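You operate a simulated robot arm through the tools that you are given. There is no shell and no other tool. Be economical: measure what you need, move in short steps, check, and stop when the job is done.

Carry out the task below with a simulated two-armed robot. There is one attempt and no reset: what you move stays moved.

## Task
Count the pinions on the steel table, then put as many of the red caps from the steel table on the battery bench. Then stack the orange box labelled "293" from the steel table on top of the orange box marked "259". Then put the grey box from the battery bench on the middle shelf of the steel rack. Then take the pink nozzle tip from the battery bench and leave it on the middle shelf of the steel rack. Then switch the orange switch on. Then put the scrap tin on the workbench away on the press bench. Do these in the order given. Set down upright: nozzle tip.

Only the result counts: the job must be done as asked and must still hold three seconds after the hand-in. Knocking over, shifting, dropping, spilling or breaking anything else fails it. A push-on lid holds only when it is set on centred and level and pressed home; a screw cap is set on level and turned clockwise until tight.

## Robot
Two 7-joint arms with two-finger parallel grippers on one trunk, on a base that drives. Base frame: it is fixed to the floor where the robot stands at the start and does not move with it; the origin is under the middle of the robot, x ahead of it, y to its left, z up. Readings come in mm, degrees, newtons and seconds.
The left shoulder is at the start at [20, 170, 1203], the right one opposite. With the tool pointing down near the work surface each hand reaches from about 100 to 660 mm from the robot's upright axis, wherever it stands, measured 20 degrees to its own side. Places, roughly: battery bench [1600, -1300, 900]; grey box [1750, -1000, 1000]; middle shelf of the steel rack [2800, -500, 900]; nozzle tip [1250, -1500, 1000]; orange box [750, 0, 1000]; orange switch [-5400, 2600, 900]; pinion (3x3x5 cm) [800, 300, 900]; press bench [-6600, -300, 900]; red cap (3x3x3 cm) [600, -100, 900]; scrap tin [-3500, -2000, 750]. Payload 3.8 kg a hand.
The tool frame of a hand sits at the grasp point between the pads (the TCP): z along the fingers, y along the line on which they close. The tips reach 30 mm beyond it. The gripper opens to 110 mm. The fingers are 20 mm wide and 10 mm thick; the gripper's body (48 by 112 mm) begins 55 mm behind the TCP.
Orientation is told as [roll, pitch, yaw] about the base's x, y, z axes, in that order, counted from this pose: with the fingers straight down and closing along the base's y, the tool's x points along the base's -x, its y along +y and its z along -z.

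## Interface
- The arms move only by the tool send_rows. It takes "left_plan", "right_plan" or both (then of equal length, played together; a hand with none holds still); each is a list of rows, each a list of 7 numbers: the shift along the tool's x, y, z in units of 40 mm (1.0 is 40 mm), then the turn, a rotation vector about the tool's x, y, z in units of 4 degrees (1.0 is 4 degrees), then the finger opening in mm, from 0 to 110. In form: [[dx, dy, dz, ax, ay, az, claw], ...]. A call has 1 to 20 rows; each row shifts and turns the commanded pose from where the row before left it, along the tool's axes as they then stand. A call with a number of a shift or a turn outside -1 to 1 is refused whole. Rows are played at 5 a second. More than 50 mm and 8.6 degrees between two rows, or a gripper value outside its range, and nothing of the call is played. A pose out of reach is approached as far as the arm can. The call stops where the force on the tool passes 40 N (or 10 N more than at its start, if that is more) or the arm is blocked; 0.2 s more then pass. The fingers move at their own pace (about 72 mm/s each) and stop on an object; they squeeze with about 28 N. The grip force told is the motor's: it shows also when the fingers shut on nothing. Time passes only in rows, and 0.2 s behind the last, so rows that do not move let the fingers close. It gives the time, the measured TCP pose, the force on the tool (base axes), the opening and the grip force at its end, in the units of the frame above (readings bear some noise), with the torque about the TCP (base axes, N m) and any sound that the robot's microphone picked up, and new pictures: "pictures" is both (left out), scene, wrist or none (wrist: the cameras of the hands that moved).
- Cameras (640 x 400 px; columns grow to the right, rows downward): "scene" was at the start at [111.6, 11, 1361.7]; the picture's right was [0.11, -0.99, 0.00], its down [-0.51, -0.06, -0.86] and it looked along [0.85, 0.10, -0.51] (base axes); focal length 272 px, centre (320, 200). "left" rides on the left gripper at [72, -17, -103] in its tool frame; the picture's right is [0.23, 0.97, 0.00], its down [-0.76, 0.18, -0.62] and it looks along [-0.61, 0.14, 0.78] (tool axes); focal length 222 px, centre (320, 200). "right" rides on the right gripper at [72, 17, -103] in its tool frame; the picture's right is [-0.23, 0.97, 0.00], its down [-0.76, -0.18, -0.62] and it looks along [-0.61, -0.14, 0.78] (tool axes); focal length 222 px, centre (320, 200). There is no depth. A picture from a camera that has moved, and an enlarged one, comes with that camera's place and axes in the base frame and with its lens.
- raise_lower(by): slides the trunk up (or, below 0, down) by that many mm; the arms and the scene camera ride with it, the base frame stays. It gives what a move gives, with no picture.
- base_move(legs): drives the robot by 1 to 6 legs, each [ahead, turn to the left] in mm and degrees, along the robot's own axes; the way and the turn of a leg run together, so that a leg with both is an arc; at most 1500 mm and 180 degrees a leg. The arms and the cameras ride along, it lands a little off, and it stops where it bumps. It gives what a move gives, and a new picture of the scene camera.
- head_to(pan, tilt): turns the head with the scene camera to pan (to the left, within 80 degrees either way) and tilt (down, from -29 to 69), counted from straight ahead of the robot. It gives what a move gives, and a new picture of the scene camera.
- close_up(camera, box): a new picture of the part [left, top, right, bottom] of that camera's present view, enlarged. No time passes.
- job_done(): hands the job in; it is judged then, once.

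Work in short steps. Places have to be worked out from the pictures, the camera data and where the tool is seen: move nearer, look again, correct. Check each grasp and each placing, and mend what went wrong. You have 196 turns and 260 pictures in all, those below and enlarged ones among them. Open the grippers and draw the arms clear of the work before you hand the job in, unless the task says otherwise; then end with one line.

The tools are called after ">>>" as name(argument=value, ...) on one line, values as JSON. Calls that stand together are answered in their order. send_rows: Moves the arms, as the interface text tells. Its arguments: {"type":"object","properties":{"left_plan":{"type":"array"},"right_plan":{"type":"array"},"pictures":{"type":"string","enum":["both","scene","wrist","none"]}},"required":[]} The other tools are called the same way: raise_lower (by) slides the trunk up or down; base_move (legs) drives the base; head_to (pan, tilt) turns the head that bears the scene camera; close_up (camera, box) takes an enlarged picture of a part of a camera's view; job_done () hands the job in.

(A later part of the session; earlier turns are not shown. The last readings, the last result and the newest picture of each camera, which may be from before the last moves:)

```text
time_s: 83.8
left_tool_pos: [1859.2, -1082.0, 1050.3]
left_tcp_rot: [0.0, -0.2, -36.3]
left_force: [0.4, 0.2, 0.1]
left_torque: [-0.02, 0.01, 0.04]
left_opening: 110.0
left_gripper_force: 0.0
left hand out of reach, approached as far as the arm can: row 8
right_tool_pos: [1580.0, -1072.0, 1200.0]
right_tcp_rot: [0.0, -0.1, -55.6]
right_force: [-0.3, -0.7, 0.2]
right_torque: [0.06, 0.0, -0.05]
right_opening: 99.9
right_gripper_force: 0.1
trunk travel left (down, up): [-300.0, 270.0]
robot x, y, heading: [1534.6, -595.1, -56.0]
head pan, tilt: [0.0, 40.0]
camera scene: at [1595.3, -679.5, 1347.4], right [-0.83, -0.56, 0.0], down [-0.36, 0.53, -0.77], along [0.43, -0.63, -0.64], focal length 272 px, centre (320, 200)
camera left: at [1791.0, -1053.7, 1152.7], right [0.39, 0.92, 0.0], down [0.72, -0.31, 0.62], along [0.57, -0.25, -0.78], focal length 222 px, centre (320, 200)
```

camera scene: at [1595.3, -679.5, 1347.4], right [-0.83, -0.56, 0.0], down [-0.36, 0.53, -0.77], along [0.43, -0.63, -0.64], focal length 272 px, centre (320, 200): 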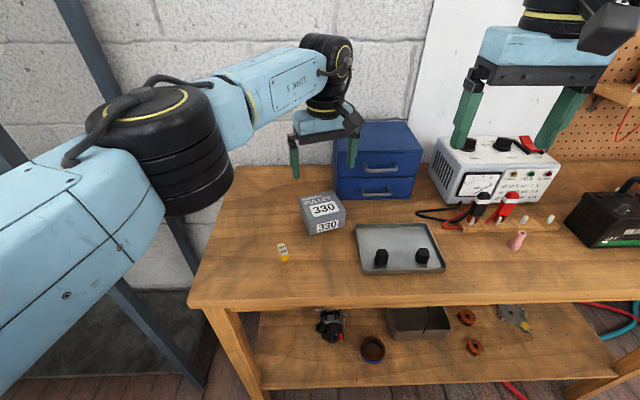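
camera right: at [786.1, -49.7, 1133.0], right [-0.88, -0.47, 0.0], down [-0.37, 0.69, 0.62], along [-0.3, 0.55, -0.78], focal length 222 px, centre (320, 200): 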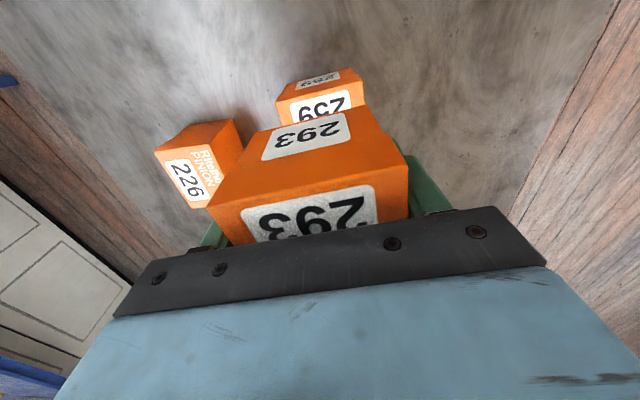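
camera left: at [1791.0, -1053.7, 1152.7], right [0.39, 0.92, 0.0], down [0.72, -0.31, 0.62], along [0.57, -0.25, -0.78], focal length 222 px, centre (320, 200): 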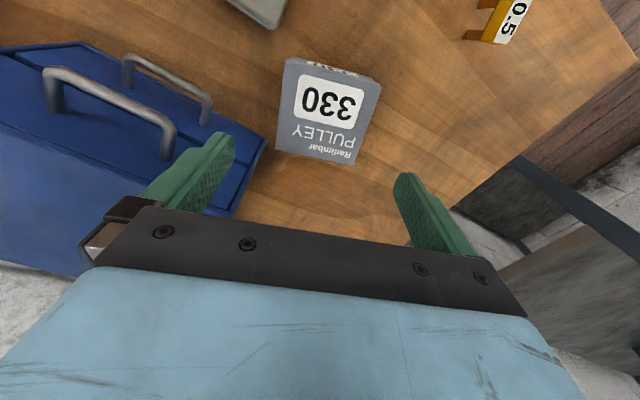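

Aligned within ~4 mm. I correct and descend to z≈938, then check.

>>> send_rows(left_plan=[[0.05, 0.08, 0.7, 0, 0, 0, 110], [0, 0, 0.7, 0, 0, 0, 110], [0, 0, 0.7, 0, 0, 0, 110], [0, 0, 0.7, 0, 0, 0, 110], [0, 0, 0, 0, 0, 0, 110]])

>>> close_up(camera="scene", box=[260, 110, 420, 250])

```text
time_s: 85.0
left_tool_pos: [1858.6, -1079.3, 937.6]
left_tcp_rot: [0.0, -0.1, -36.4]
left_force: [0.5, 1.4, -0.6]
left_torque: [0.02, 0.0, 0.0]
left_opening: 109.9
left_gripper_force: 0.0
right_tool_pos: [1581.4, -1073.1, 1199.9]
right_tcp_rot: [0.0, 0.0, -55.5]
right_force: [0.4, -0.6, -0.8]
right_torque: [-0.01, 0.03, 0.02]
right_opening: 100.0
right_gripper_force: 0.0
trunk travel left (down, up): [-300.0, 270.0]
robot x, y, heading: [1535.2, -591.2, -55.7]
head pan, tilt: [0.0, 40.0]
camera scene: at [1595.4, -679.3, 1347.5], right [-0.83, -0.56, 0.0], down [-0.36, 0.53, -0.77], along [0.43, -0.63, -0.64], focal length 272 px, centre (320, 200)
camera left: at [1790.4, -1049.0, 1040.9], right [0.39, 0.92, 0.0], down [0.72, -0.31, 0.62], along [0.57, -0.25, -0.78], focal length 222 px, centre (320, 200)
```

scene: 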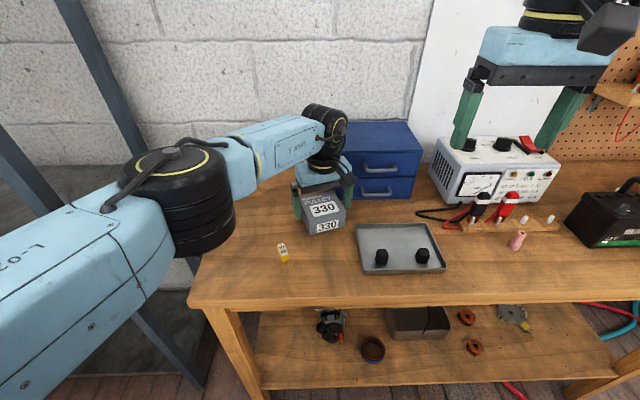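
left: 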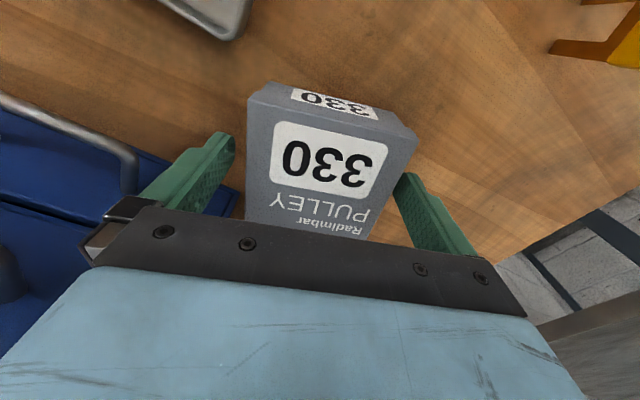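

```text
2.86 times, centred on (340, 180) of scene
camera zoom: at [1595.4, -679.3, 1347.5], right [-0.83, -0.56, 0.0], down [-0.36, 0.53, -0.77], along [0.43, -0.63, -0.64], focal length 777 px, centre (263, 257)
```

zoom: 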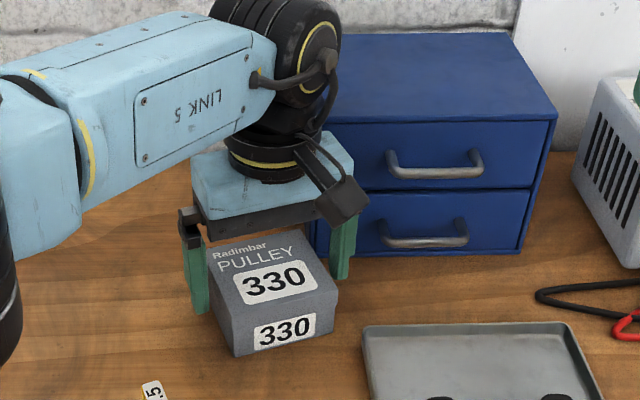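

Box lies between fingers, about 3 mm to the tool's +y. I adjust, descend to z≈909, then close and lift.

>>> send_rows(left_plan=[[0, 0.07, 0, 0, 0, 0, 110], [0, 0, 0.4, 0, 0, 0, 110], [0, 0, 0.32, 0, 0, 0, 110], [0, 0, 0, 0, 0, 0, 110], [0, 0, 0, 0, 0, 0, 80], [0, 0, 0, 0, 0, 0, 60], [0, 0, 0, 0, 0, 0, 60]], pictures="wrist")

```text
time_s: 86.7
left_tool_pos: [1859.5, -1076.5, 910.5]
left_tcp_rot: [0.0, -0.2, -36.3]
left_force: [2.6, -0.7, 8.4]
left_torque: [0.43, -0.33, -0.16]
left_opening: 89.9
left_gripper_force: 27.8
right_tool_pos: [1580.0, -1072.3, 1199.6]
right_tcp_rot: [0.1, -0.2, -55.6]
right_force: [-0.4, 0.0, 0.0]
right_torque: [-0.02, 0.01, 0.02]
right_opening: 99.9
right_gripper_force: 0.2
trunk travel left (down, up): [-300.0, 270.0]
robot x, y, heading: [1529.9, -595.8, -56.0]
head pan, tilt: [0.0, 40.0]
camera left: at [1793.1, -1046.8, 1013.3], right [0.39, 0.92, 0.0], down [0.72, -0.31, 0.63], along [0.57, -0.25, -0.78], focal length 222 px, centre (320, 200)
```

left: 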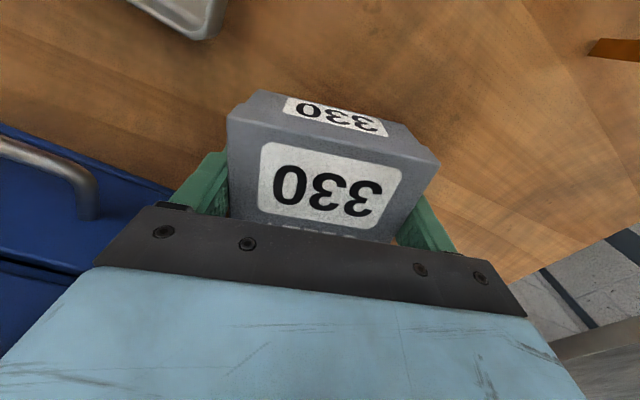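

Gripped at 89.9 mm. Lift slowly and check.

>>> send_rows(left_plan=[[0, 0, -0.2, 0, 0, 0, 60], [0, 0, -0.5, 0, 0, 0, 60], [0, 0, -0.8, 0, 0, 0, 60], [0, 0, -0.8, 0, 0, 0, 60], [0, 0, 0, 0, 0, 0, 60]])

```text
time_s: 87.8
left_tool_pos: [1859.8, -1077.5, 1000.5]
left_tcp_rot: [-0.1, 0.0, -36.2]
left_force: [0.4, 0.4, -2.6]
left_torque: [0.03, 0.04, 0.0]
left_opening: 89.8
left_gripper_force: 28.6
right_tool_pos: [1580.0, -1073.0, 1199.1]
right_tcp_rot: [0.0, 0.0, -55.6]
right_force: [0.1, 0.1, 0.5]
right_torque: [-0.04, 0.01, -0.01]
right_opening: 100.1
right_gripper_force: 0.1
trunk travel left (down, up): [-300.0, 270.0]
robot x, y, heading: [1537.9, -594.0, -55.7]
head pan, tilt: [0.0, 40.0]
camera scene: at [1595.5, -679.8, 1347.4], right [-0.83, -0.56, 0.0], down [-0.36, 0.53, -0.77], along [0.43, -0.63, -0.64], focal length 272 px, centre (320, 200)
camera left: at [1791.9, -1047.0, 1104.2], right [0.39, 0.92, 0.0], down [0.72, -0.31, 0.62], along [0.57, -0.25, -0.78], focal length 222 px, centre (320, 200)
```

scene: 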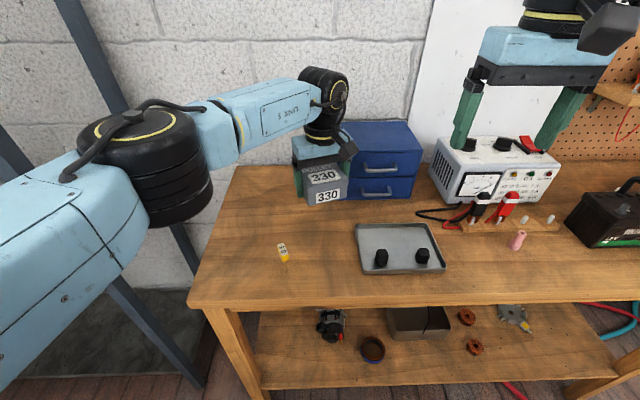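
left: 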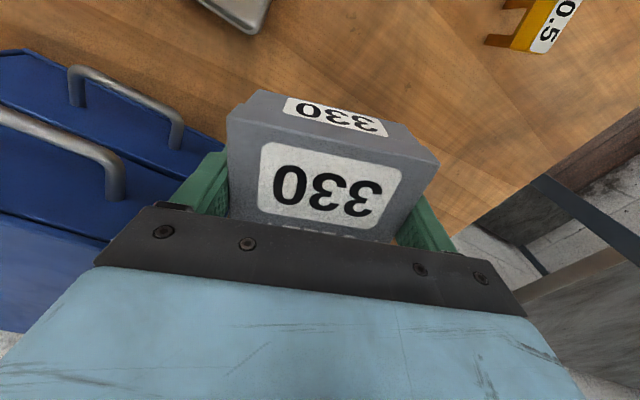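

Held well. I raise, pull the box back to the carry posture and undo the yaw.

>>> send_rows(left_plan=[[0, 0, -1, 0, 0, 0, 60], [0, 0, -1, 0, 0, 0, 60], [0, 0, -1, 0, 0, 0, 60], [0.24, 0.82, -0.2, 0, 0, 0, 60], [0.24, 0.82, -0.2, 0, 0, 0, 60], [0.24, 0.82, -0.2, 0, 0, 0, 60], [0.24, 0.82, -0.2, 0, 0, 0, 60], [0.24, 0.82, -0.2, 0, 0, 0, 60], [0.24, 0.82, -0.2, 0, 0, 0, 60], [0.24, 0.82, 0, 0, 0, 0, 60], [0.24, 0.82, 0, 0, 0, 0, 60], [0, 0, 0, 0, 0, 0.975, 60], [0, 0, 0, 0, 0, 0.975, 60], [0, 0, 0, 0, 0, 0.975, 60], [0, 0, 0, 0, 0, 0.975, 60], [0, 0, 0, 0, 0, 0.975, 60]], pictures="none")

>>> base_move(legs=[[-350, 0]])

>>> head_to(pan=50, tilt=25)

```text
time_s: 91.2
left_tool_pos: [1952.9, -820.2, 1166.6]
left_tcp_rot: [0.1, -0.1, -55.8]
left_force: [0.6, -0.8, -2.8]
left_torque: [0.03, 0.03, 0.01]
left_opening: 89.6
left_gripper_force: 28.2
right_tool_pos: [1580.6, -1071.9, 1200.7]
right_tcp_rot: [0.0, 0.0, -55.6]
right_force: [-0.1, 0.3, 0.7]
right_torque: [0.02, -0.01, -0.02]
right_opening: 99.8
right_gripper_force: 0.1
trunk travel left (down, up): [-300.0, 270.0]
robot x, y, heading: [1534.4, -593.6, -56.1]
head pan, tilt: [0.0, 40.0]
```

```text
time_s: 93.5
left_tool_pos: [1755.9, -527.1, 1168.6]
left_tcp_rot: [0.0, -0.1, -55.4]
left_force: [-0.2, 0.8, -2.4]
left_torque: [0.0, 0.05, -0.01]
left_opening: 89.9
left_gripper_force: 28.4
right_tool_pos: [1385.2, -782.6, 1199.4]
right_tcp_rot: [0.0, -0.1, -55.3]
right_force: [-0.1, 0.7, -0.2]
right_torque: [0.0, 0.0, -0.03]
right_opening: 99.9
right_gripper_force: 0.0
trunk travel left (down, up): [-300.0, 270.0]
robot x, y, heading: [1339.3, -301.5, -55.5]
head pan, tilt: [0.0, 40.0]
camera scene: at [1397.6, -389.6, 1347.5], right [-0.82, -0.57, 0.0], down [-0.36, 0.53, -0.77], along [0.43, -0.63, -0.64], focal length 272 px, centre (320, 200)
```

scene: 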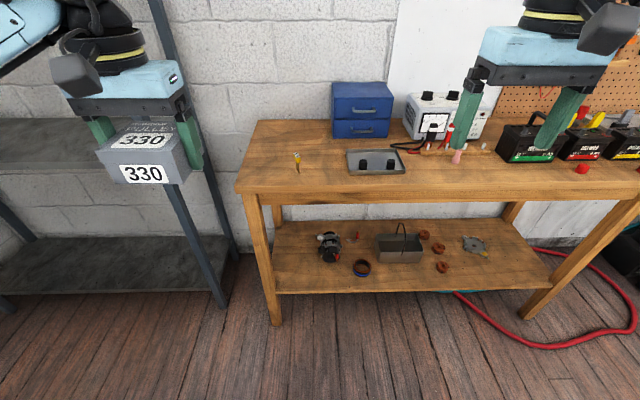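

```text
time_s: 94.7
left_tool_pos: [1756.4, -528.5, 1168.7]
left_tcp_rot: [0.0, -0.1, -55.4]
left_force: [0.0, 1.1, -2.7]
left_torque: [-0.02, -0.03, 0.01]
left_opening: 89.9
left_gripper_force: 27.9
right_tool_pos: [1385.3, -784.8, 1199.5]
right_tcp_rot: [-0.1, -0.1, -55.3]
right_force: [0.4, -1.0, 0.3]
right_torque: [0.01, 0.0, -0.02]
right_opening: 100.1
right_gripper_force: 0.0
trunk travel left (down, up): [-300.0, 270.0]
robot x, y, heading: [1337.9, -305.9, -55.3]
head pan, tilt: [50.0, 25.0]
camera scene: at [1441.5, -328.9, 1370.7], right [-0.1, -1.0, 0.0], down [-0.42, 0.04, -0.91], along [0.9, -0.09, -0.42], focal length 272 px, centre (320, 200)
```

scene: 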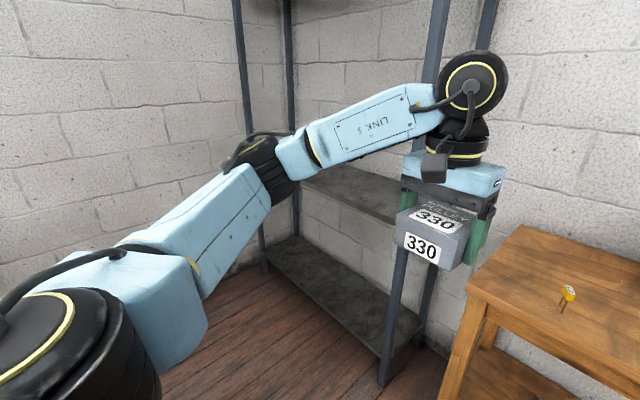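

Rack right front post ≈ 843 ahead/520 left, middle shelf at z≈850, open clearance above. I tuck the right hand back and drive along to the rack: left 90°, 780 mm, right 90°.

>>> send_rows(right_plan=[[0.9, 0, 0, 0, 0, 0, 60], [0.9, 0, 0, 0, 0, 0, 60], [0.9, 0, 0, 0, 0, 0, 60]], pictures="none")

>>> head_to(pan=0, tilt=35)

>>> base_move(legs=[[0, 90], [780, 0], [0, -90]])

```text
time_s: 95.5
left_tool_pos: [1756.7, -528.3, 1169.0]
left_tcp_rot: [0.0, -0.2, -55.4]
left_force: [0.2, -0.5, -2.8]
left_torque: [0.0, 0.01, 0.01]
left_opening: 89.6
left_gripper_force: 28.2
right_tool_pos: [1322.6, -695.7, 1202.2]
right_tcp_rot: [0.1, 0.0, -55.5]
right_force: [-0.1, -0.4, 0.6]
right_torque: [0.02, -0.03, -0.01]
right_opening: 59.7
right_gripper_force: 0.1
trunk travel left (down, up): [-300.0, 270.0]
robot x, y, heading: [1337.9, -300.3, -55.3]
head pan, tilt: [50.0, 25.0]
```

```text
time_s: 96.7
left_tool_pos: [1757.4, -528.1, 1169.0]
left_tcp_rot: [0.1, 0.0, -55.3]
left_force: [-1.0, -0.5, -3.2]
left_torque: [0.01, 0.02, 0.01]
left_opening: 90.1
left_gripper_force: 28.0
right_tool_pos: [1325.2, -695.6, 1201.9]
right_tcp_rot: [-0.1, -0.1, -55.3]
right_force: [0.0, 0.7, -0.9]
right_torque: [-0.04, 0.02, -0.01]
right_opening: 60.0
right_gripper_force: 0.0
trunk travel left (down, up): [-300.0, 270.0]
robot x, y, heading: [1334.4, -303.5, -55.7]
head pan, tilt: [0.0, 35.0]
camera scene: at [1399.8, -392.6, 1355.0], right [-0.82, -0.57, 0.0], down [-0.33, 0.47, -0.82], along [0.47, -0.67, -0.57], focal length 272 px, centre (320, 200)
```

scene: 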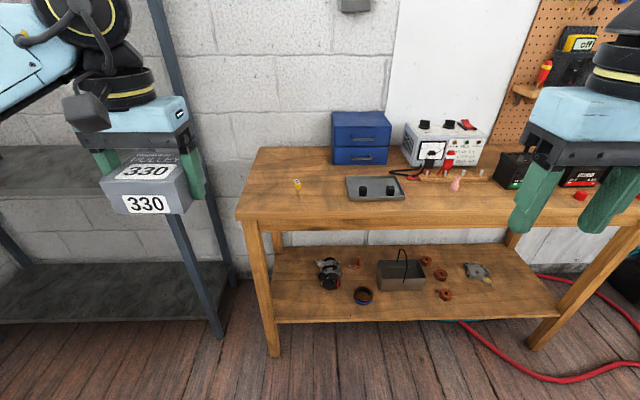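

```text
time_s: 108.4
left_tool_pos: [2399.4, -87.0, 1167.2]
left_tcp_rot: [-0.1, -0.1, -54.3]
left_force: [0.7, -0.4, -3.0]
left_torque: [0.03, 0.03, -0.01]
left_opening: 89.9
left_gripper_force: 28.0
right_tool_pos: [1970.9, -262.9, 1201.1]
right_tcp_rot: [0.0, -0.1, -54.2]
right_force: [0.6, 0.2, -0.4]
right_torque: [-0.01, 0.01, -0.01]
right_opening: 60.1
right_gripper_force: 0.1
trunk travel left (down, up): [-300.0, 270.0]
robot x, y, heading: [1975.2, 127.5, -54.3]
head pan, tilt: [0.0, 35.0]
camera scene: at [2039.3, 41.1, 1355.0], right [-0.81, -0.58, 0.0], down [-0.34, 0.47, -0.82], along [0.48, -0.66, -0.57], focal length 272 px, centre (320, 200)
```

scene: 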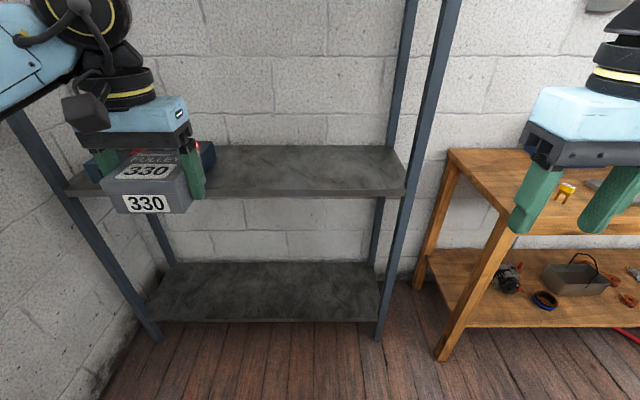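

Rack is face-on now. I zoom in on the shelf edge to gauge its height and free space.

>>> close_up(camera="scene", box=[200, 120, 440, 270])

```text
2.67 times, centred on (320, 195) of scene
camera zoom: at [2039.3, 41.1, 1355.0], right [-0.81, -0.58, 0.0], down [-0.34, 0.47, -0.82], along [0.48, -0.66, -0.57], focal length 725 px, centre (320, 213)
```

zoom: 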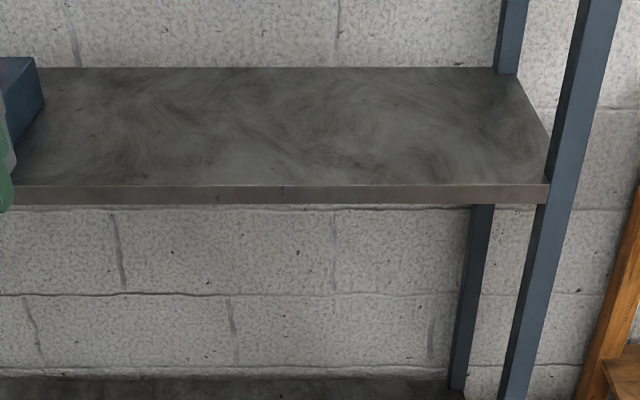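

The shelf's right and middle parts are clear. I drive 300 mm closer and re-measure.

>>> base_move(legs=[[300, 0]])

>>> head_to(pan=0, tilt=45)

>>> close_up(camera="scene", box=[160, 110, 480, 310])

```text
time_s: 110.5
left_tool_pos: [2574.6, -332.8, 1167.6]
left_tcp_rot: [0.0, 0.0, -54.5]
left_force: [1.1, -0.4, -2.7]
left_torque: [0.0, 0.03, 0.02]
left_opening: 89.6
left_gripper_force: 27.8
right_tool_pos: [2145.4, -507.7, 1200.5]
right_tcp_rot: [0.1, 0.0, -54.4]
right_force: [0.8, -0.3, 0.7]
right_torque: [-0.02, 0.04, 0.0]
right_opening: 59.8
right_gripper_force: 0.1
trunk travel left (down, up): [-300.0, 270.0]
robot x, y, heading: [2147.1, -113.4, -54.6]
head pan, tilt: [0.0, 35.0]
camera scene: at [2214.7, -203.8, 1354.9], right [-0.81, -0.58, 0.0], down [-0.33, 0.47, -0.82], along [0.48, -0.67, -0.57], focal length 272 px, centre (320, 200)
```

scene: 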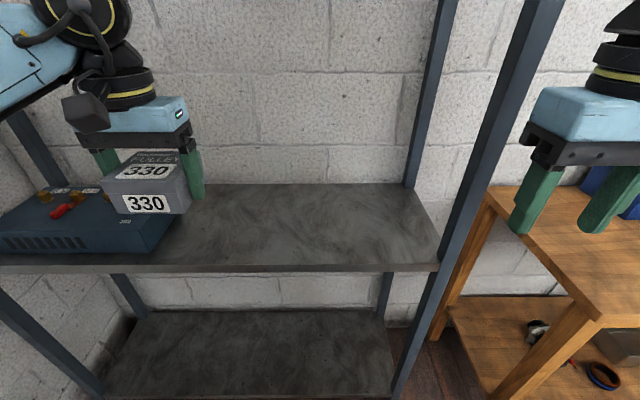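

```text
time_s: 111.2
left_tool_pos: [2573.9, -332.6, 1167.6]
left_tcp_rot: [0.0, -0.2, -54.5]
left_force: [0.2, 0.7, -2.5]
left_torque: [0.02, 0.02, 0.0]
left_opening: 89.8
left_gripper_force: 28.0
right_tool_pos: [2143.5, -507.8, 1201.3]
right_tcp_rot: [0.0, -0.1, -54.4]
right_force: [-0.3, 0.3, 0.1]
right_torque: [0.01, 0.01, -0.03]
right_opening: 60.1
right_gripper_force: 0.1
trunk travel left (down, up): [-300.0, 270.0]
robot x, y, heading: [2149.3, -115.9, -54.6]
head pan, tilt: [0.0, 45.0]
camera scene: at [2210.2, -197.6, 1340.2], right [-0.81, -0.58, 0.0], down [-0.41, 0.57, -0.71], along [0.41, -0.58, -0.71], focal length 272 px, centre (320, 200)
```

scene: 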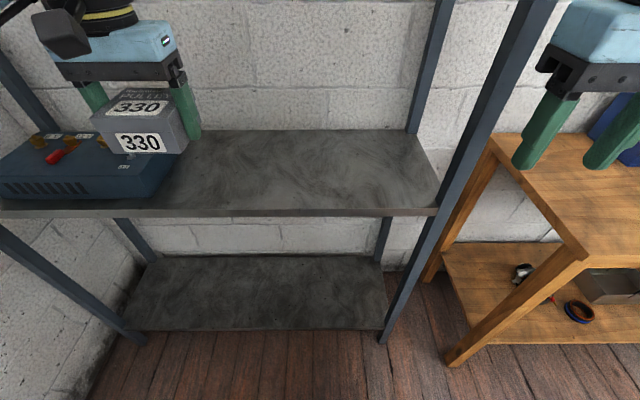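

```text
2.00 times, centred on (320, 210) of scene
camera zoom: at [2210.2, -197.6, 1340.2], right [-0.81, -0.58, 0.0], down [-0.41, 0.57, -0.71], along [0.41, -0.58, -0.71], focal length 544 px, centre (320, 180)
```

zoom: 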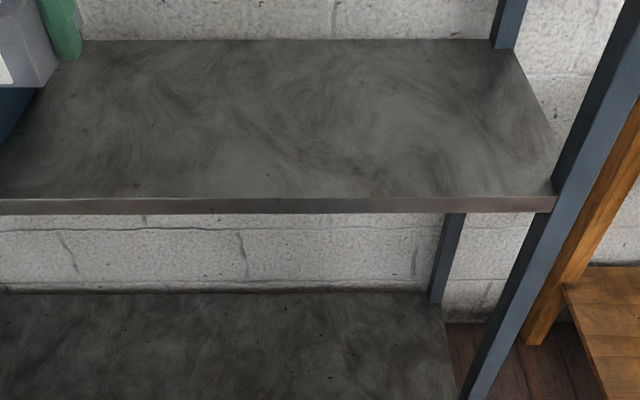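

Triangulated: shelf top z≈894, front edge 521 ahead, depth ~337. I carry the box over the shelf to (600 ahead, 130 left), z≈950.

>>> send_rows(left_plan=[[-0.554, -0.283, 0.68, 0, 0, 0, 60], [-0.554, -0.283, 0.68, 0, 0, 0, 60], [-0.554, -0.283, 0.68, 0, 0, 0, 60], [-0.554, -0.283, 0.68, 0, 0, 0, 60], [-0.554, -0.283, 0.68, 0, 0, 0, 60], [-0.554, -0.283, 0.68, 0, 0, 0, 60], [-0.554, -0.283, 0.68, 0, 0, 0, 60], [-0.554, -0.283, 0.65, 0, 0, 0, 60], [0, 0, 0, 0, 0, 0, 60]])

>>> close_up(camera="scene", box=[180, 90, 380, 215])

```text
time_s: 113.2
left_tool_pos: [2599.9, -528.5, 952.7]
left_tcp_rot: [0.1, -0.1, -54.6]
left_force: [-0.3, -0.8, -3.1]
left_torque: [0.0, 0.01, 0.0]
left_opening: 89.6
left_gripper_force: 27.8
right_tool_pos: [2143.8, -508.2, 1200.2]
right_tcp_rot: [0.1, -0.1, -54.4]
right_force: [-0.1, -0.2, -0.3]
right_torque: [-0.01, -0.01, 0.0]
right_opening: 59.9
right_gripper_force: 0.0
trunk travel left (down, up): [-300.0, 270.0]
robot x, y, heading: [2150.9, -113.3, -54.6]
head pan, tilt: [0.0, 45.0]
camera scene: at [2210.6, -197.2, 1340.2], right [-0.81, -0.58, 0.0], down [-0.41, 0.58, -0.71], along [0.41, -0.58, -0.71], focal length 272 px, centre (320, 200)
camera left: at [2546.9, -479.1, 1055.6], right [0.66, 0.75, 0.0], down [0.59, -0.52, 0.62], along [0.47, -0.41, -0.78], focal length 222 px, centre (320, 200)
```

scene: 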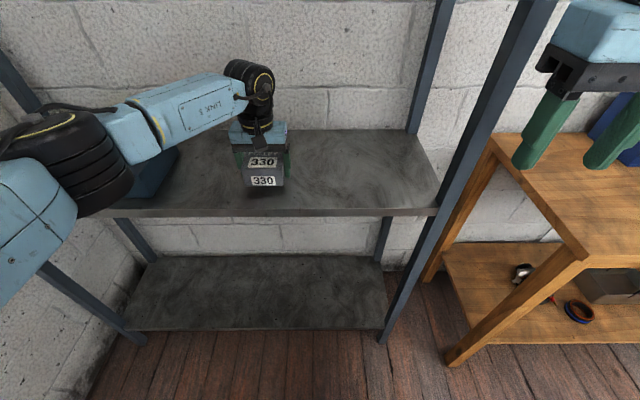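
left: 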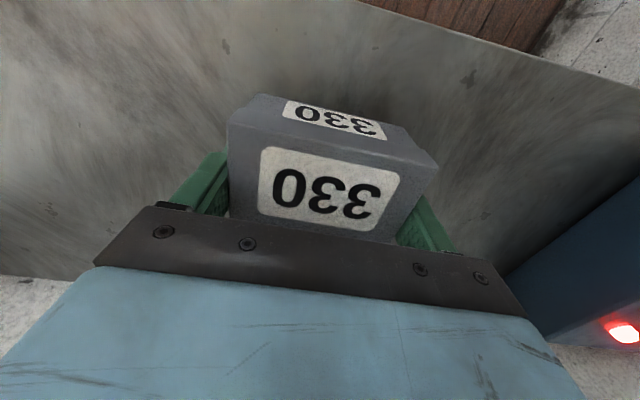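

```text
3.20 times, centred on (280, 152) of scene
camera zoom: at [2210.6, -197.2, 1340.2], right [-0.81, -0.58, 0.0], down [-0.41, 0.58, -0.71], along [0.41, -0.58, -0.71], focal length 870 px, centre (448, 352)
```

zoom: 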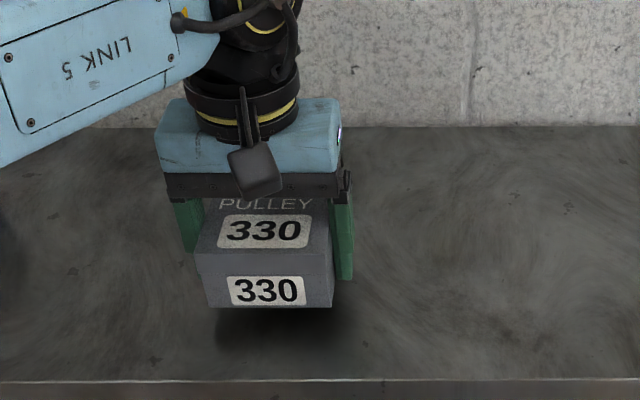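

Box hovers a couple of cm above the shelf. I lower in small steps until contact.

>>> send_rows(left_plan=[[0, 0, 0.2, 0, 0, 0, 60], [0, 0, 0.1, 0, 0, 0, 60], [0, 0, 0.08, 0, 0, 0, 60], [0, 0, 0.06, 0, 0, 0, 60], [0, 0, 0.06, 0, 0, 0, 60]], pictures="none")

>>> close_up(camera="scene", box=[180, 90, 380, 215])

```text
time_s: 114.4
left_tool_pos: [2602.7, -530.5, 932.0]
left_tcp_rot: [0.1, -0.2, -54.5]
left_force: [0.2, -0.1, -2.6]
left_torque: [0.04, 0.02, 0.01]
left_opening: 89.8
left_gripper_force: 28.1
right_tool_pos: [2143.9, -508.4, 1200.7]
right_tcp_rot: [0.0, -0.1, -54.4]
right_force: [-0.4, 0.2, -0.9]
right_torque: [-0.02, 0.01, -0.01]
right_opening: 60.1
right_gripper_force: 0.0
trunk travel left (down, up): [-300.0, 270.0]
robot x, y, heading: [2149.2, -113.5, -54.6]
head pan, tilt: [0.0, 45.0]
```

```text
3.20 times, centred on (280, 152) of scene
camera zoom: at [2210.3, -197.8, 1340.1], right [-0.81, -0.58, 0.0], down [-0.41, 0.58, -0.71], along [0.41, -0.58, -0.71], focal length 870 px, centre (448, 352)
```

zoom: 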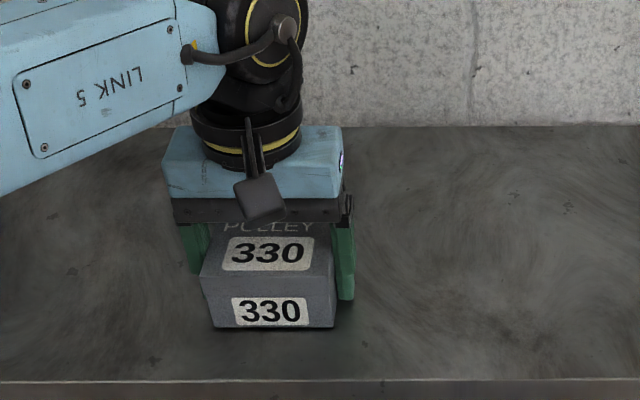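

Nearly there; a few more small steps.

>>> send_rows(left_plan=[[0, 0, 0.06, 0, 0, 0, 60], [0, 0, 0.06, 0, 0, 0, 60], [0, 0, 0.06, 0, 0, 0, 60], [0, 0, 0.05, 0, 0, 0, 60]], pictures="none")

```text
time_s: 115.4
left_tool_pos: [2603.7, -530.3, 929.6]
left_tcp_rot: [-0.1, -0.5, -54.4]
left_force: [-4.7, 4.7, 14.4]
left_torque: [0.88, -0.39, 0.48]
left_opening: 89.9
left_gripper_force: 27.8
right_tool_pos: [2142.9, -507.1, 1202.2]
right_tcp_rot: [0.0, -0.1, -54.4]
right_force: [0.7, -0.3, 0.4]
right_torque: [-0.01, 0.0, -0.01]
right_opening: 59.8
right_gripper_force: 0.0
trunk travel left (down, up): [-300.0, 270.0]
robot x, y, heading: [2153.5, -115.3, -54.5]
head pan, tilt: [0.0, 45.0]
stopped in row 4 (left hand): the force on the tool passed its limit at 42 N (the readings are from after the stop); the commanded pose is now the measured one
```

Contact with the shelf at z≈929.6. I open and rise straight up.

>>> send_rows(left_plan=[[0, 0, -0.03, 0, 0, 0, 90], [0, 0, 0, 0, 0, 0, 110], [0, 0, 0, 0, 0, 0, 110], [0, 0, 0, 0, 0, 0, 110], [0, 0, -0.4, 0, 0, 0, 110], [0, 0, -0.8, 0, 0, 0, 110], [0, 0, -1, 0, 0, 0, 110]], pictures="scene")

```text
time_s: 117.0
left_tool_pos: [2604.7, -530.6, 1018.4]
left_tcp_rot: [-0.1, -0.6, -54.4]
left_force: [-0.3, 0.3, -0.2]
left_torque: [0.0, -0.01, 0.0]
left_opening: 109.9
left_gripper_force: 0.0
right_tool_pos: [2144.1, -507.8, 1202.1]
right_tcp_rot: [0.0, -0.1, -54.5]
right_force: [0.4, -0.3, -0.3]
right_torque: [-0.01, -0.01, 0.01]
right_opening: 60.2
right_gripper_force: 0.1
trunk travel left (down, up): [-300.0, 270.0]
robot x, y, heading: [2151.9, -115.1, -54.5]
head pan, tilt: [0.0, 45.0]
camera scene: at [2209.8, -197.4, 1340.2], right [-0.81, -0.58, 0.0], down [-0.41, 0.58, -0.71], along [0.41, -0.58, -0.71], focal length 272 px, centre (320, 200)
```

scene: 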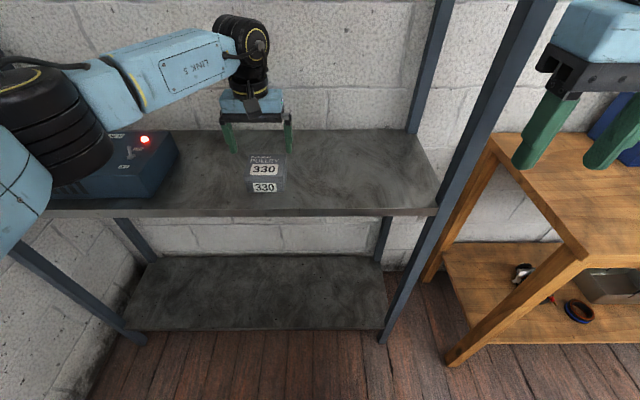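

Grey box stands on the shelf. I retract the left arm, then back off and drive to the nozzle: back 300, right 90°, 1121 mm, left 90°.

>>> send_rows(left_plan=[[0, 0, -1, 0, 0, 0, 110], [0, 0, -1, 0, 0, 0, 110], [0.63, 0.32, -0.4, 0, 0, 0, 90], [0.63, 0.32, -0.4, 0, 0, 0, 90], [0.63, 0.32, -0.4, 0, 0, 0, 90], [0.63, 0.32, -0.4, 0, 0, 0, 90], [0.63, 0.32, -0.4, 0, 0, 0, 90], [0.63, 0.32, -0.4, 0, 0, 0, 90], [0.63, 0.32, -0.2, 0, 0, 0, 90]], pictures="none")

>>> base_move(legs=[[-300, 0], [0, -90], [1121, 0], [0, 90]])

```text
time_s: 119.0
left_tool_pos: [2573.6, -333.0, 1198.3]
left_tcp_rot: [0.0, -0.5, -54.5]
left_force: [0.2, -0.8, -0.9]
left_torque: [0.0, -0.02, -0.02]
left_opening: 90.0
left_gripper_force: 0.0
right_tool_pos: [2143.8, -506.9, 1202.2]
right_tcp_rot: [0.0, -0.1, -54.3]
right_force: [-0.9, -0.2, 0.1]
right_torque: [0.03, -0.03, -0.02]
right_opening: 59.8
right_gripper_force: 0.0
trunk travel left (down, up): [-300.0, 270.0]
robot x, y, heading: [2144.8, -114.6, -54.4]
head pan, tilt: [0.0, 45.0]
```

```text
time_s: 134.1
left_tool_pos: [1464.6, -741.8, 1200.0]
left_tcp_rot: [-0.1, -0.4, -55.2]
left_force: [0.3, 0.8, 0.2]
left_torque: [-0.01, 0.02, -0.02]
left_opening: 90.0
left_gripper_force: 0.0
right_tool_pos: [1034.3, -910.7, 1201.5]
right_tcp_rot: [-0.1, -0.1, -55.0]
right_force: [-0.1, 0.2, -0.9]
right_torque: [-0.01, 0.01, 0.0]
right_opening: 59.9
right_gripper_force: 0.0
trunk travel left (down, up): [-300.0, 270.0]
robot x, y, heading: [1048.3, -520.4, -54.9]
head pan, tilt: [0.0, 45.0]
camera scene: at [1103.4, -600.4, 1340.2], right [-0.82, -0.57, 0.0], down [-0.4, 0.58, -0.71], along [0.4, -0.58, -0.71], focal length 272 px, centre (320, 200)
```

scene: 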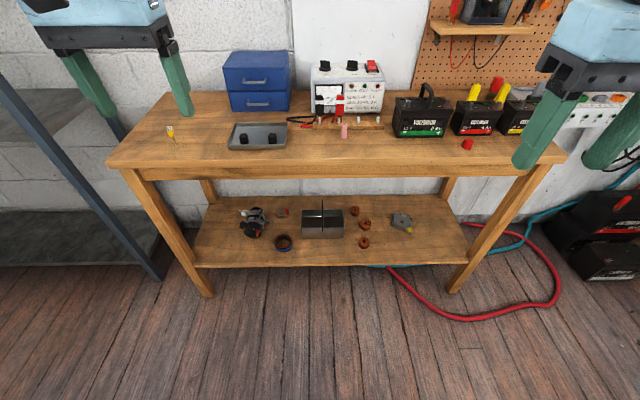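

Nozzle is ~839 ahead, 72 right. I drive 275 mm ahead.

>>> base_move(legs=[[275, 0]])

>>> close_up(camera="scene", box=[280, 130, 440, 230])

```text
time_s: 136.0
left_tool_pos: [1624.1, -968.3, 1199.0]
left_tcp_rot: [-0.2, -0.4, -55.2]
left_force: [0.7, -0.5, -0.1]
left_torque: [0.04, 0.01, -0.01]
left_opening: 90.1
left_gripper_force: 0.2
right_tool_pos: [1191.1, -1138.1, 1201.8]
right_tcp_rot: [0.0, -0.1, -55.2]
right_force: [-0.5, -0.5, -0.8]
right_torque: [0.01, -0.01, 0.01]
right_opening: 60.3
right_gripper_force: 0.0
trunk travel left (down, up): [-300.0, 270.0]
robot x, y, heading: [1199.9, -744.6, -55.2]
head pan, tilt: [0.0, 45.0]
camera scene: at [1261.2, -828.0, 1340.1], right [-0.82, -0.57, 0.0], down [-0.4, 0.58, -0.71], along [0.4, -0.58, -0.71], focal length 272 px, centre (320, 200)
```

scene: 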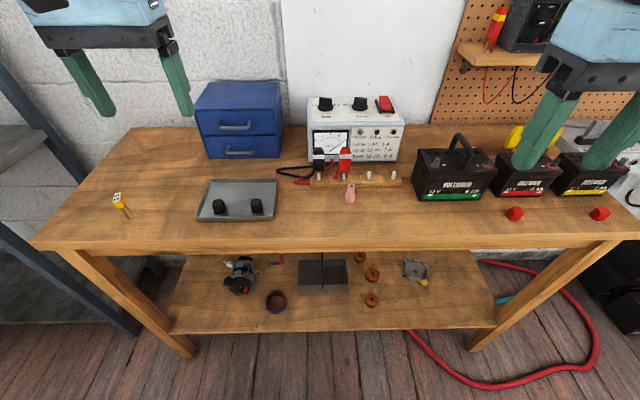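

```text
4.00 times, centred on (360, 180) of scene
camera zoom: at [1261.2, -828.0, 1340.1], right [-0.82, -0.57, 0.0], down [-0.4, 0.58, -0.71], along [0.4, -0.58, -0.71], focal length 1088 px, centre (160, 280)
```

zoom: 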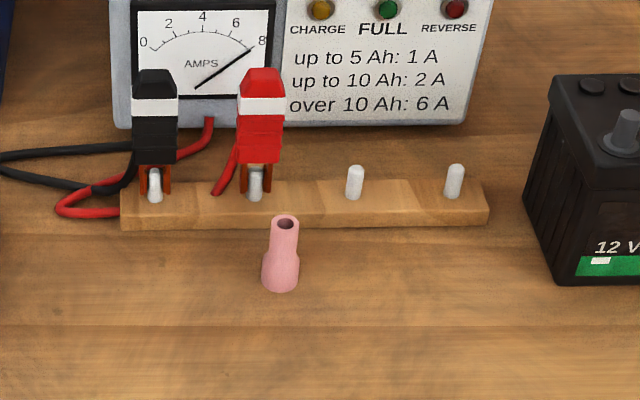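

Nozzle: centre (567,-72), upright, top z≈923. A clip stands ~45 mm behind it, so I will grip the upper part only. I bring the right hand above it at z≈1000.

>>> send_rows(right_plan=[[-0.686, 0.451, 0.56, 0, 0, 0, 60], [-0.686, 0.451, 0.56, 0, 0, 0, 60], [-0.686, 0.451, 0.56, 0, 0, 0, 60], [-0.686, 0.451, 0.56, 0, 0, 0, 60], [-0.686, 0.451, 0.56, 0, 0, 0, 60], [-0.686, 0.451, 0.56, 0, 0, 0, 60], [-0.686, 0.451, 0.56, 0, 0, 0, 60], [-0.686, 0.451, 0.56, 0, 0, 0, 60], [-0.64, 0.451, 0.5, 0, 0, 0, 60], [0, 0, 0, 0, 0, 0, 60]])

>>> close_up(camera="right", box=[220, 50, 420, 175])

```text
time_s: 138.2
left_tool_pos: [1620.8, -969.2, 1197.7]
left_tcp_rot: [0.0, -0.6, -55.2]
left_force: [0.3, -0.5, -0.3]
left_torque: [-0.04, -0.02, 0.0]
left_opening: 90.0
left_gripper_force: 0.0
right_tool_pos: [1460.8, -1246.6, 1000.3]
right_tcp_rot: [0.1, -0.1, -55.1]
right_force: [0.0, -0.3, -0.7]
right_torque: [-0.02, -0.02, -0.01]
right_opening: 59.8
right_gripper_force: 0.1
trunk travel left (down, up): [-300.0, 270.0]
robot x, y, heading: [1198.9, -743.8, -55.2]
head pan, tilt: [0.0, 45.0]
camera scene: at [1260.1, -827.4, 1340.2], right [-0.82, -0.57, 0.0], down [-0.4, 0.58, -0.71], along [0.4, -0.58, -0.71], focal length 272 px, centre (320, 200)
camera right: at [1435.0, -1177.3, 1103.8], right [0.93, 0.37, 0.0], down [0.29, -0.73, 0.62], along [0.23, -0.58, -0.78], focal length 222 px, centre (320, 200)
```

scene: 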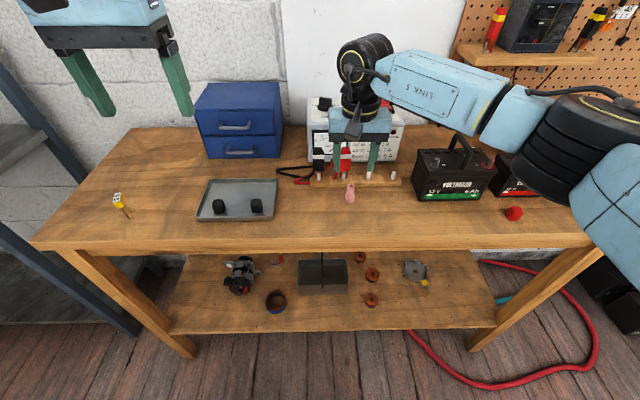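
right: 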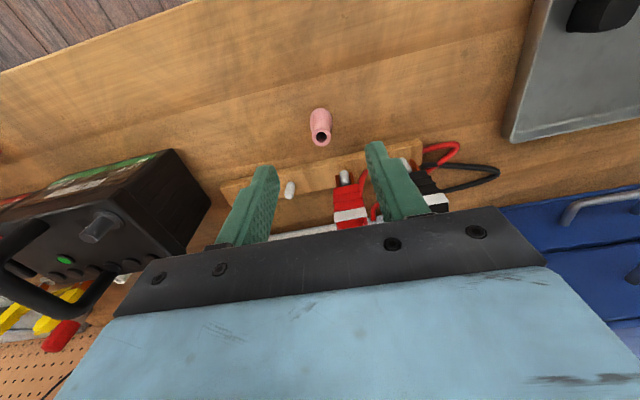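

```text
3.20 times, centred on (320, 112) of right
camera zoom: at [1435.0, -1177.3, 1103.8], right [0.93, 0.37, 0.0], down [0.29, -0.73, 0.62], along [0.23, -0.58, -0.78], focal length 711 px, centre (320, 480)
```

zoom: 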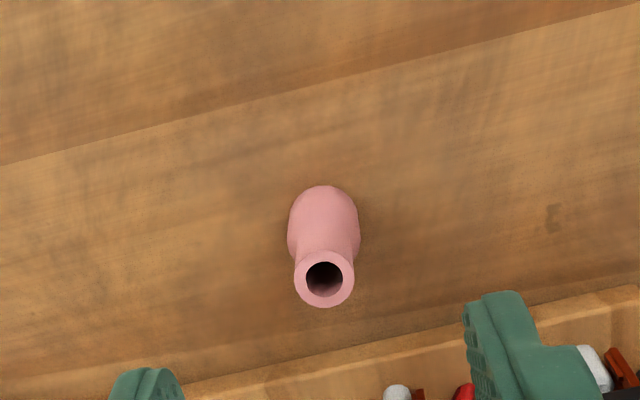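

TCP is within 3 mm of the nozzle axis. I narrow the opening to 45 and descend to z≈929.

>>> send_rows(right_plan=[[-0.04, 0.06, 0.5, 0, 0, 0, 45], [0, 0, 0.5, 0, 0, 0, 45], [0, 0, 0.45, 0, 0, 0, 45], [0, 0, 0.33, 0, 0, 0, 45], [0, 0, 0, 0, 0, 0, 45]], pictures="wrist")

>>> close_up(camera="scene", box=[290, 110, 450, 210])

```text
time_s: 139.4
left_tool_pos: [1623.6, -969.1, 1198.4]
left_tcp_rot: [-0.1, -0.5, -55.2]
left_force: [0.6, 0.4, 0.6]
left_torque: [-0.03, -0.02, 0.02]
left_opening: 90.1
left_gripper_force: 0.1
right_tool_pos: [1466.9, -1244.4, 930.6]
right_tcp_rot: [0.1, -0.1, -55.1]
right_force: [0.0, 0.3, 0.4]
right_torque: [0.01, 0.02, -0.02]
right_opening: 45.0
right_gripper_force: 0.0
trunk travel left (down, up): [-300.0, 270.0]
robot x, y, heading: [1201.2, -745.6, -55.3]
head pan, tilt: [0.0, 45.0]
camera right: at [1439.3, -1175.9, 1033.5], right [0.93, 0.37, 0.0], down [0.29, -0.73, 0.62], along [0.23, -0.58, -0.78], focal length 222 px, centre (320, 200)
```

right: 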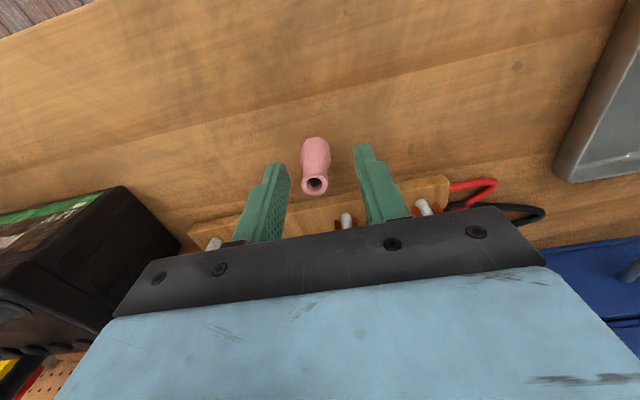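

```text
4.00 times, centred on (370, 160) of scene
camera zoom: at [1260.7, -827.3, 1340.2], right [-0.82, -0.57, 0.0], down [-0.4, 0.58, -0.71], along [0.4, -0.58, -0.71], focal length 1088 px, centre (120, 360)
```

zoom: 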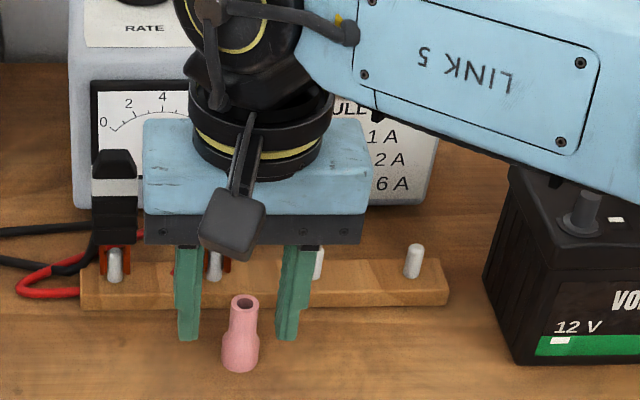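

Nozzle is ~4 mm to the right of the finger centre; I correct, close gently and lift.

>>> send_rows(right_plan=[[-0.03, -0.09, 0, 0, 0, 0, 40], [0, 0, 0, 0, 0, 0, 30], [0, 0, 0, 0, 0, 0, 10], [0, 0, 0, 0, 0, 0, 10], [0, 0, -0.2, 0, 0, 0, 10], [0, 0, -0.6, 0, 0, 0, 10], [0, 0, -0.8, 0, 0, 0, 10]])

>>> close_up(camera="scene", box=[290, 90, 450, 210])

```text
time_s: 141.0
left_tool_pos: [1623.3, -969.2, 1198.3]
left_tcp_rot: [-0.1, -0.5, -55.2]
left_force: [0.4, 0.4, 0.0]
left_torque: [-0.01, -0.01, -0.05]
left_opening: 89.8
left_gripper_force: 0.1
right_tool_pos: [1463.7, -1248.3, 994.4]
right_tcp_rot: [0.0, -0.1, -55.1]
right_force: [-0.1, 0.0, -0.4]
right_torque: [0.01, 0.02, -0.03]
right_opening: 20.0
right_gripper_force: 27.8
trunk travel left (down, up): [-300.0, 270.0]
robot x, y, heading: [1198.3, -747.6, -55.2]
head pan, tilt: [0.0, 45.0]
camera scene: at [1260.7, -827.1, 1340.2], right [-0.82, -0.57, 0.0], down [-0.4, 0.58, -0.71], along [0.4, -0.58, -0.71], focal length 272 px, centre (320, 200)
camera right: at [1436.4, -1180.0, 1097.6], right [0.93, 0.37, 0.0], down [0.29, -0.73, 0.62], along [0.23, -0.58, -0.78], focal length 222 px, centre (320, 200)
```

scene: 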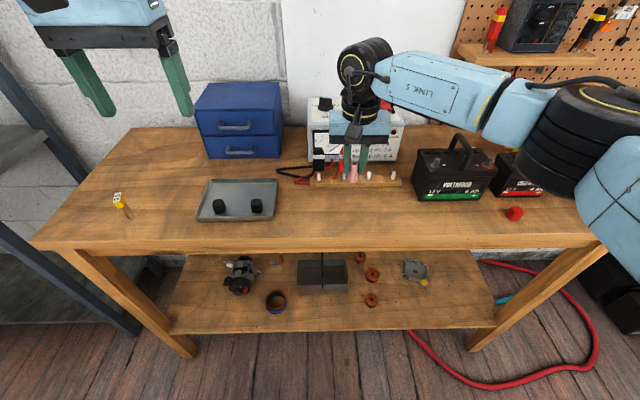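
right: 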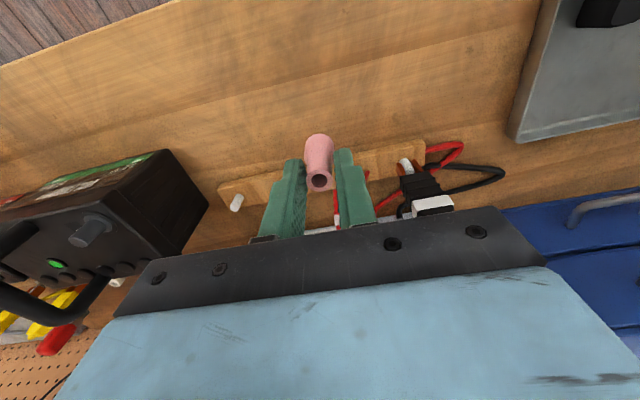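

```text
3.33 times, centred on (370, 150) of scene
camera zoom: at [1260.7, -827.1, 1340.2], right [-0.82, -0.57, 0.0], down [-0.4, 0.58, -0.71], along [0.4, -0.58, -0.71], focal length 906 px, centre (153, 367)
```

zoom: 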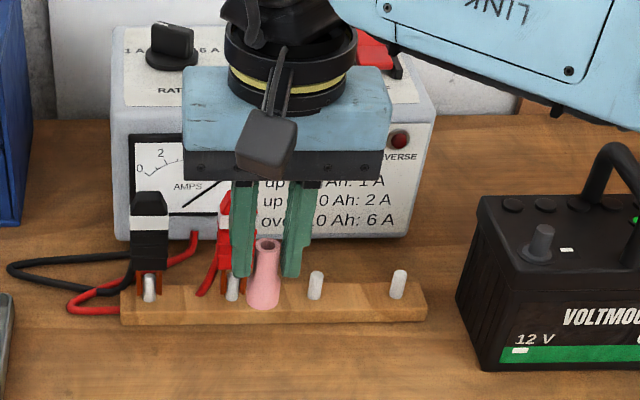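

Nozzle held upright at 20 mm. I lift and retract, then drive back to the rack.

>>> send_rows(right_plan=[[0, 0, -1, 0, 0, 0, 10], [0, 0, -1, 0, 0, 0, 10], [0, 0, -1, 0, 0, 0, 10], [0, 0, -1, 0, 0, 0, 10], [0.77, -0.57, -0.15, 0, 0, 0, 10], [0.77, -0.57, -0.15, 0, 0, 0, 10], [0.77, -0.57, -0.15, 0, 0, 0, 10], [0.77, -0.57, -0.15, 0, 0, 0, 10], [0.77, -0.57, -0.15, 0, 0, 0, 10], [0.77, -0.57, -0.15, 0, 0, 0, 10], [0.77, -0.57, -0.15, 0, 0, 0, 10]], pictures="wrist")

>>> base_move(legs=[[-278, 0], [0, 90], [1100, 0], [0, -90]])

```text
time_s: 143.4
left_tool_pos: [1621.8, -969.6, 1198.9]
left_tcp_rot: [-0.1, -0.5, -55.2]
left_force: [-0.5, -0.4, 0.1]
left_torque: [0.0, 0.02, 0.01]
left_opening: 90.1
left_gripper_force: 0.0
right_tool_pos: [1206.8, -1162.0, 1195.5]
right_tcp_rot: [0.0, -0.1, -55.0]
right_force: [-0.5, 0.0, -0.7]
right_torque: [-0.04, -0.01, 0.04]
right_opening: 19.6
right_gripper_force: 27.9
trunk travel left (down, up): [-300.0, 270.0]
robot x, y, heading: [1202.0, -746.1, -55.0]
head pan, tilt: [0.0, 45.0]
camera right: at [1180.3, -1093.9, 1298.6], right [0.93, 0.37, 0.0], down [0.29, -0.73, 0.62], along [0.23, -0.58, -0.78], focal length 222 px, centre (320, 200)
```

right: 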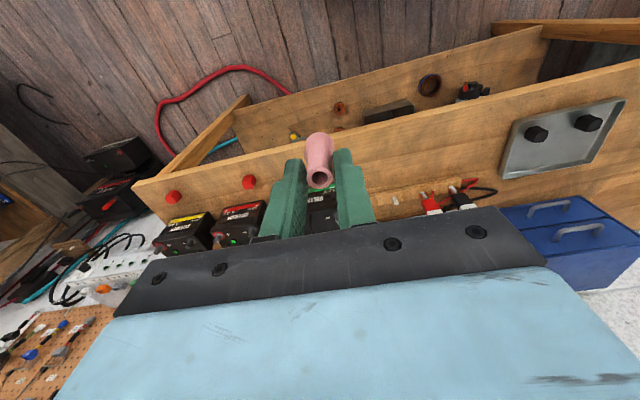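

```text
time_s: 158.4
left_tool_pos: [2374.7, -108.0, 1198.2]
left_tcp_rot: [-0.1, -0.4, -56.2]
left_force: [-0.6, -0.9, 0.7]
left_torque: [0.0, -0.01, 0.0]
left_opening: 90.1
left_gripper_force: 0.1
right_tool_pos: [1957.7, -295.1, 1195.7]
right_tcp_rot: [0.0, -0.1, -56.2]
right_force: [-0.4, -0.4, -0.5]
right_torque: [-0.01, -0.01, 0.01]
right_opening: 19.1
right_gripper_force: 27.7
trunk travel left (down, up): [-300.0, 270.0]
robot x, y, heading: [1955.1, 125.5, -56.3]
head pan, tilt: [0.0, 45.0]
camera scene: at [2015.1, 40.5, 1340.2], right [-0.83, -0.56, 0.0], down [-0.39, 0.59, -0.71], along [0.39, -0.59, -0.71], focal length 272 px, centre (320, 200)
```

scene: 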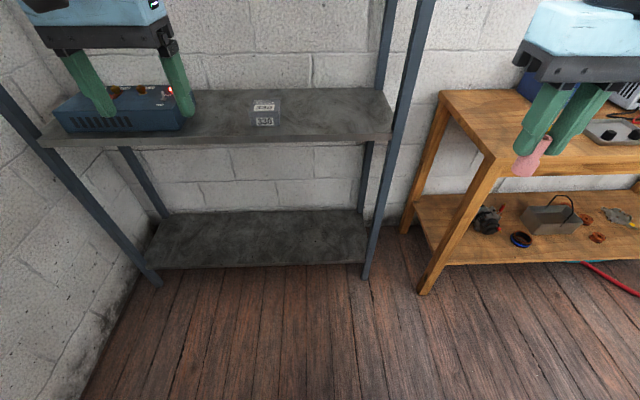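

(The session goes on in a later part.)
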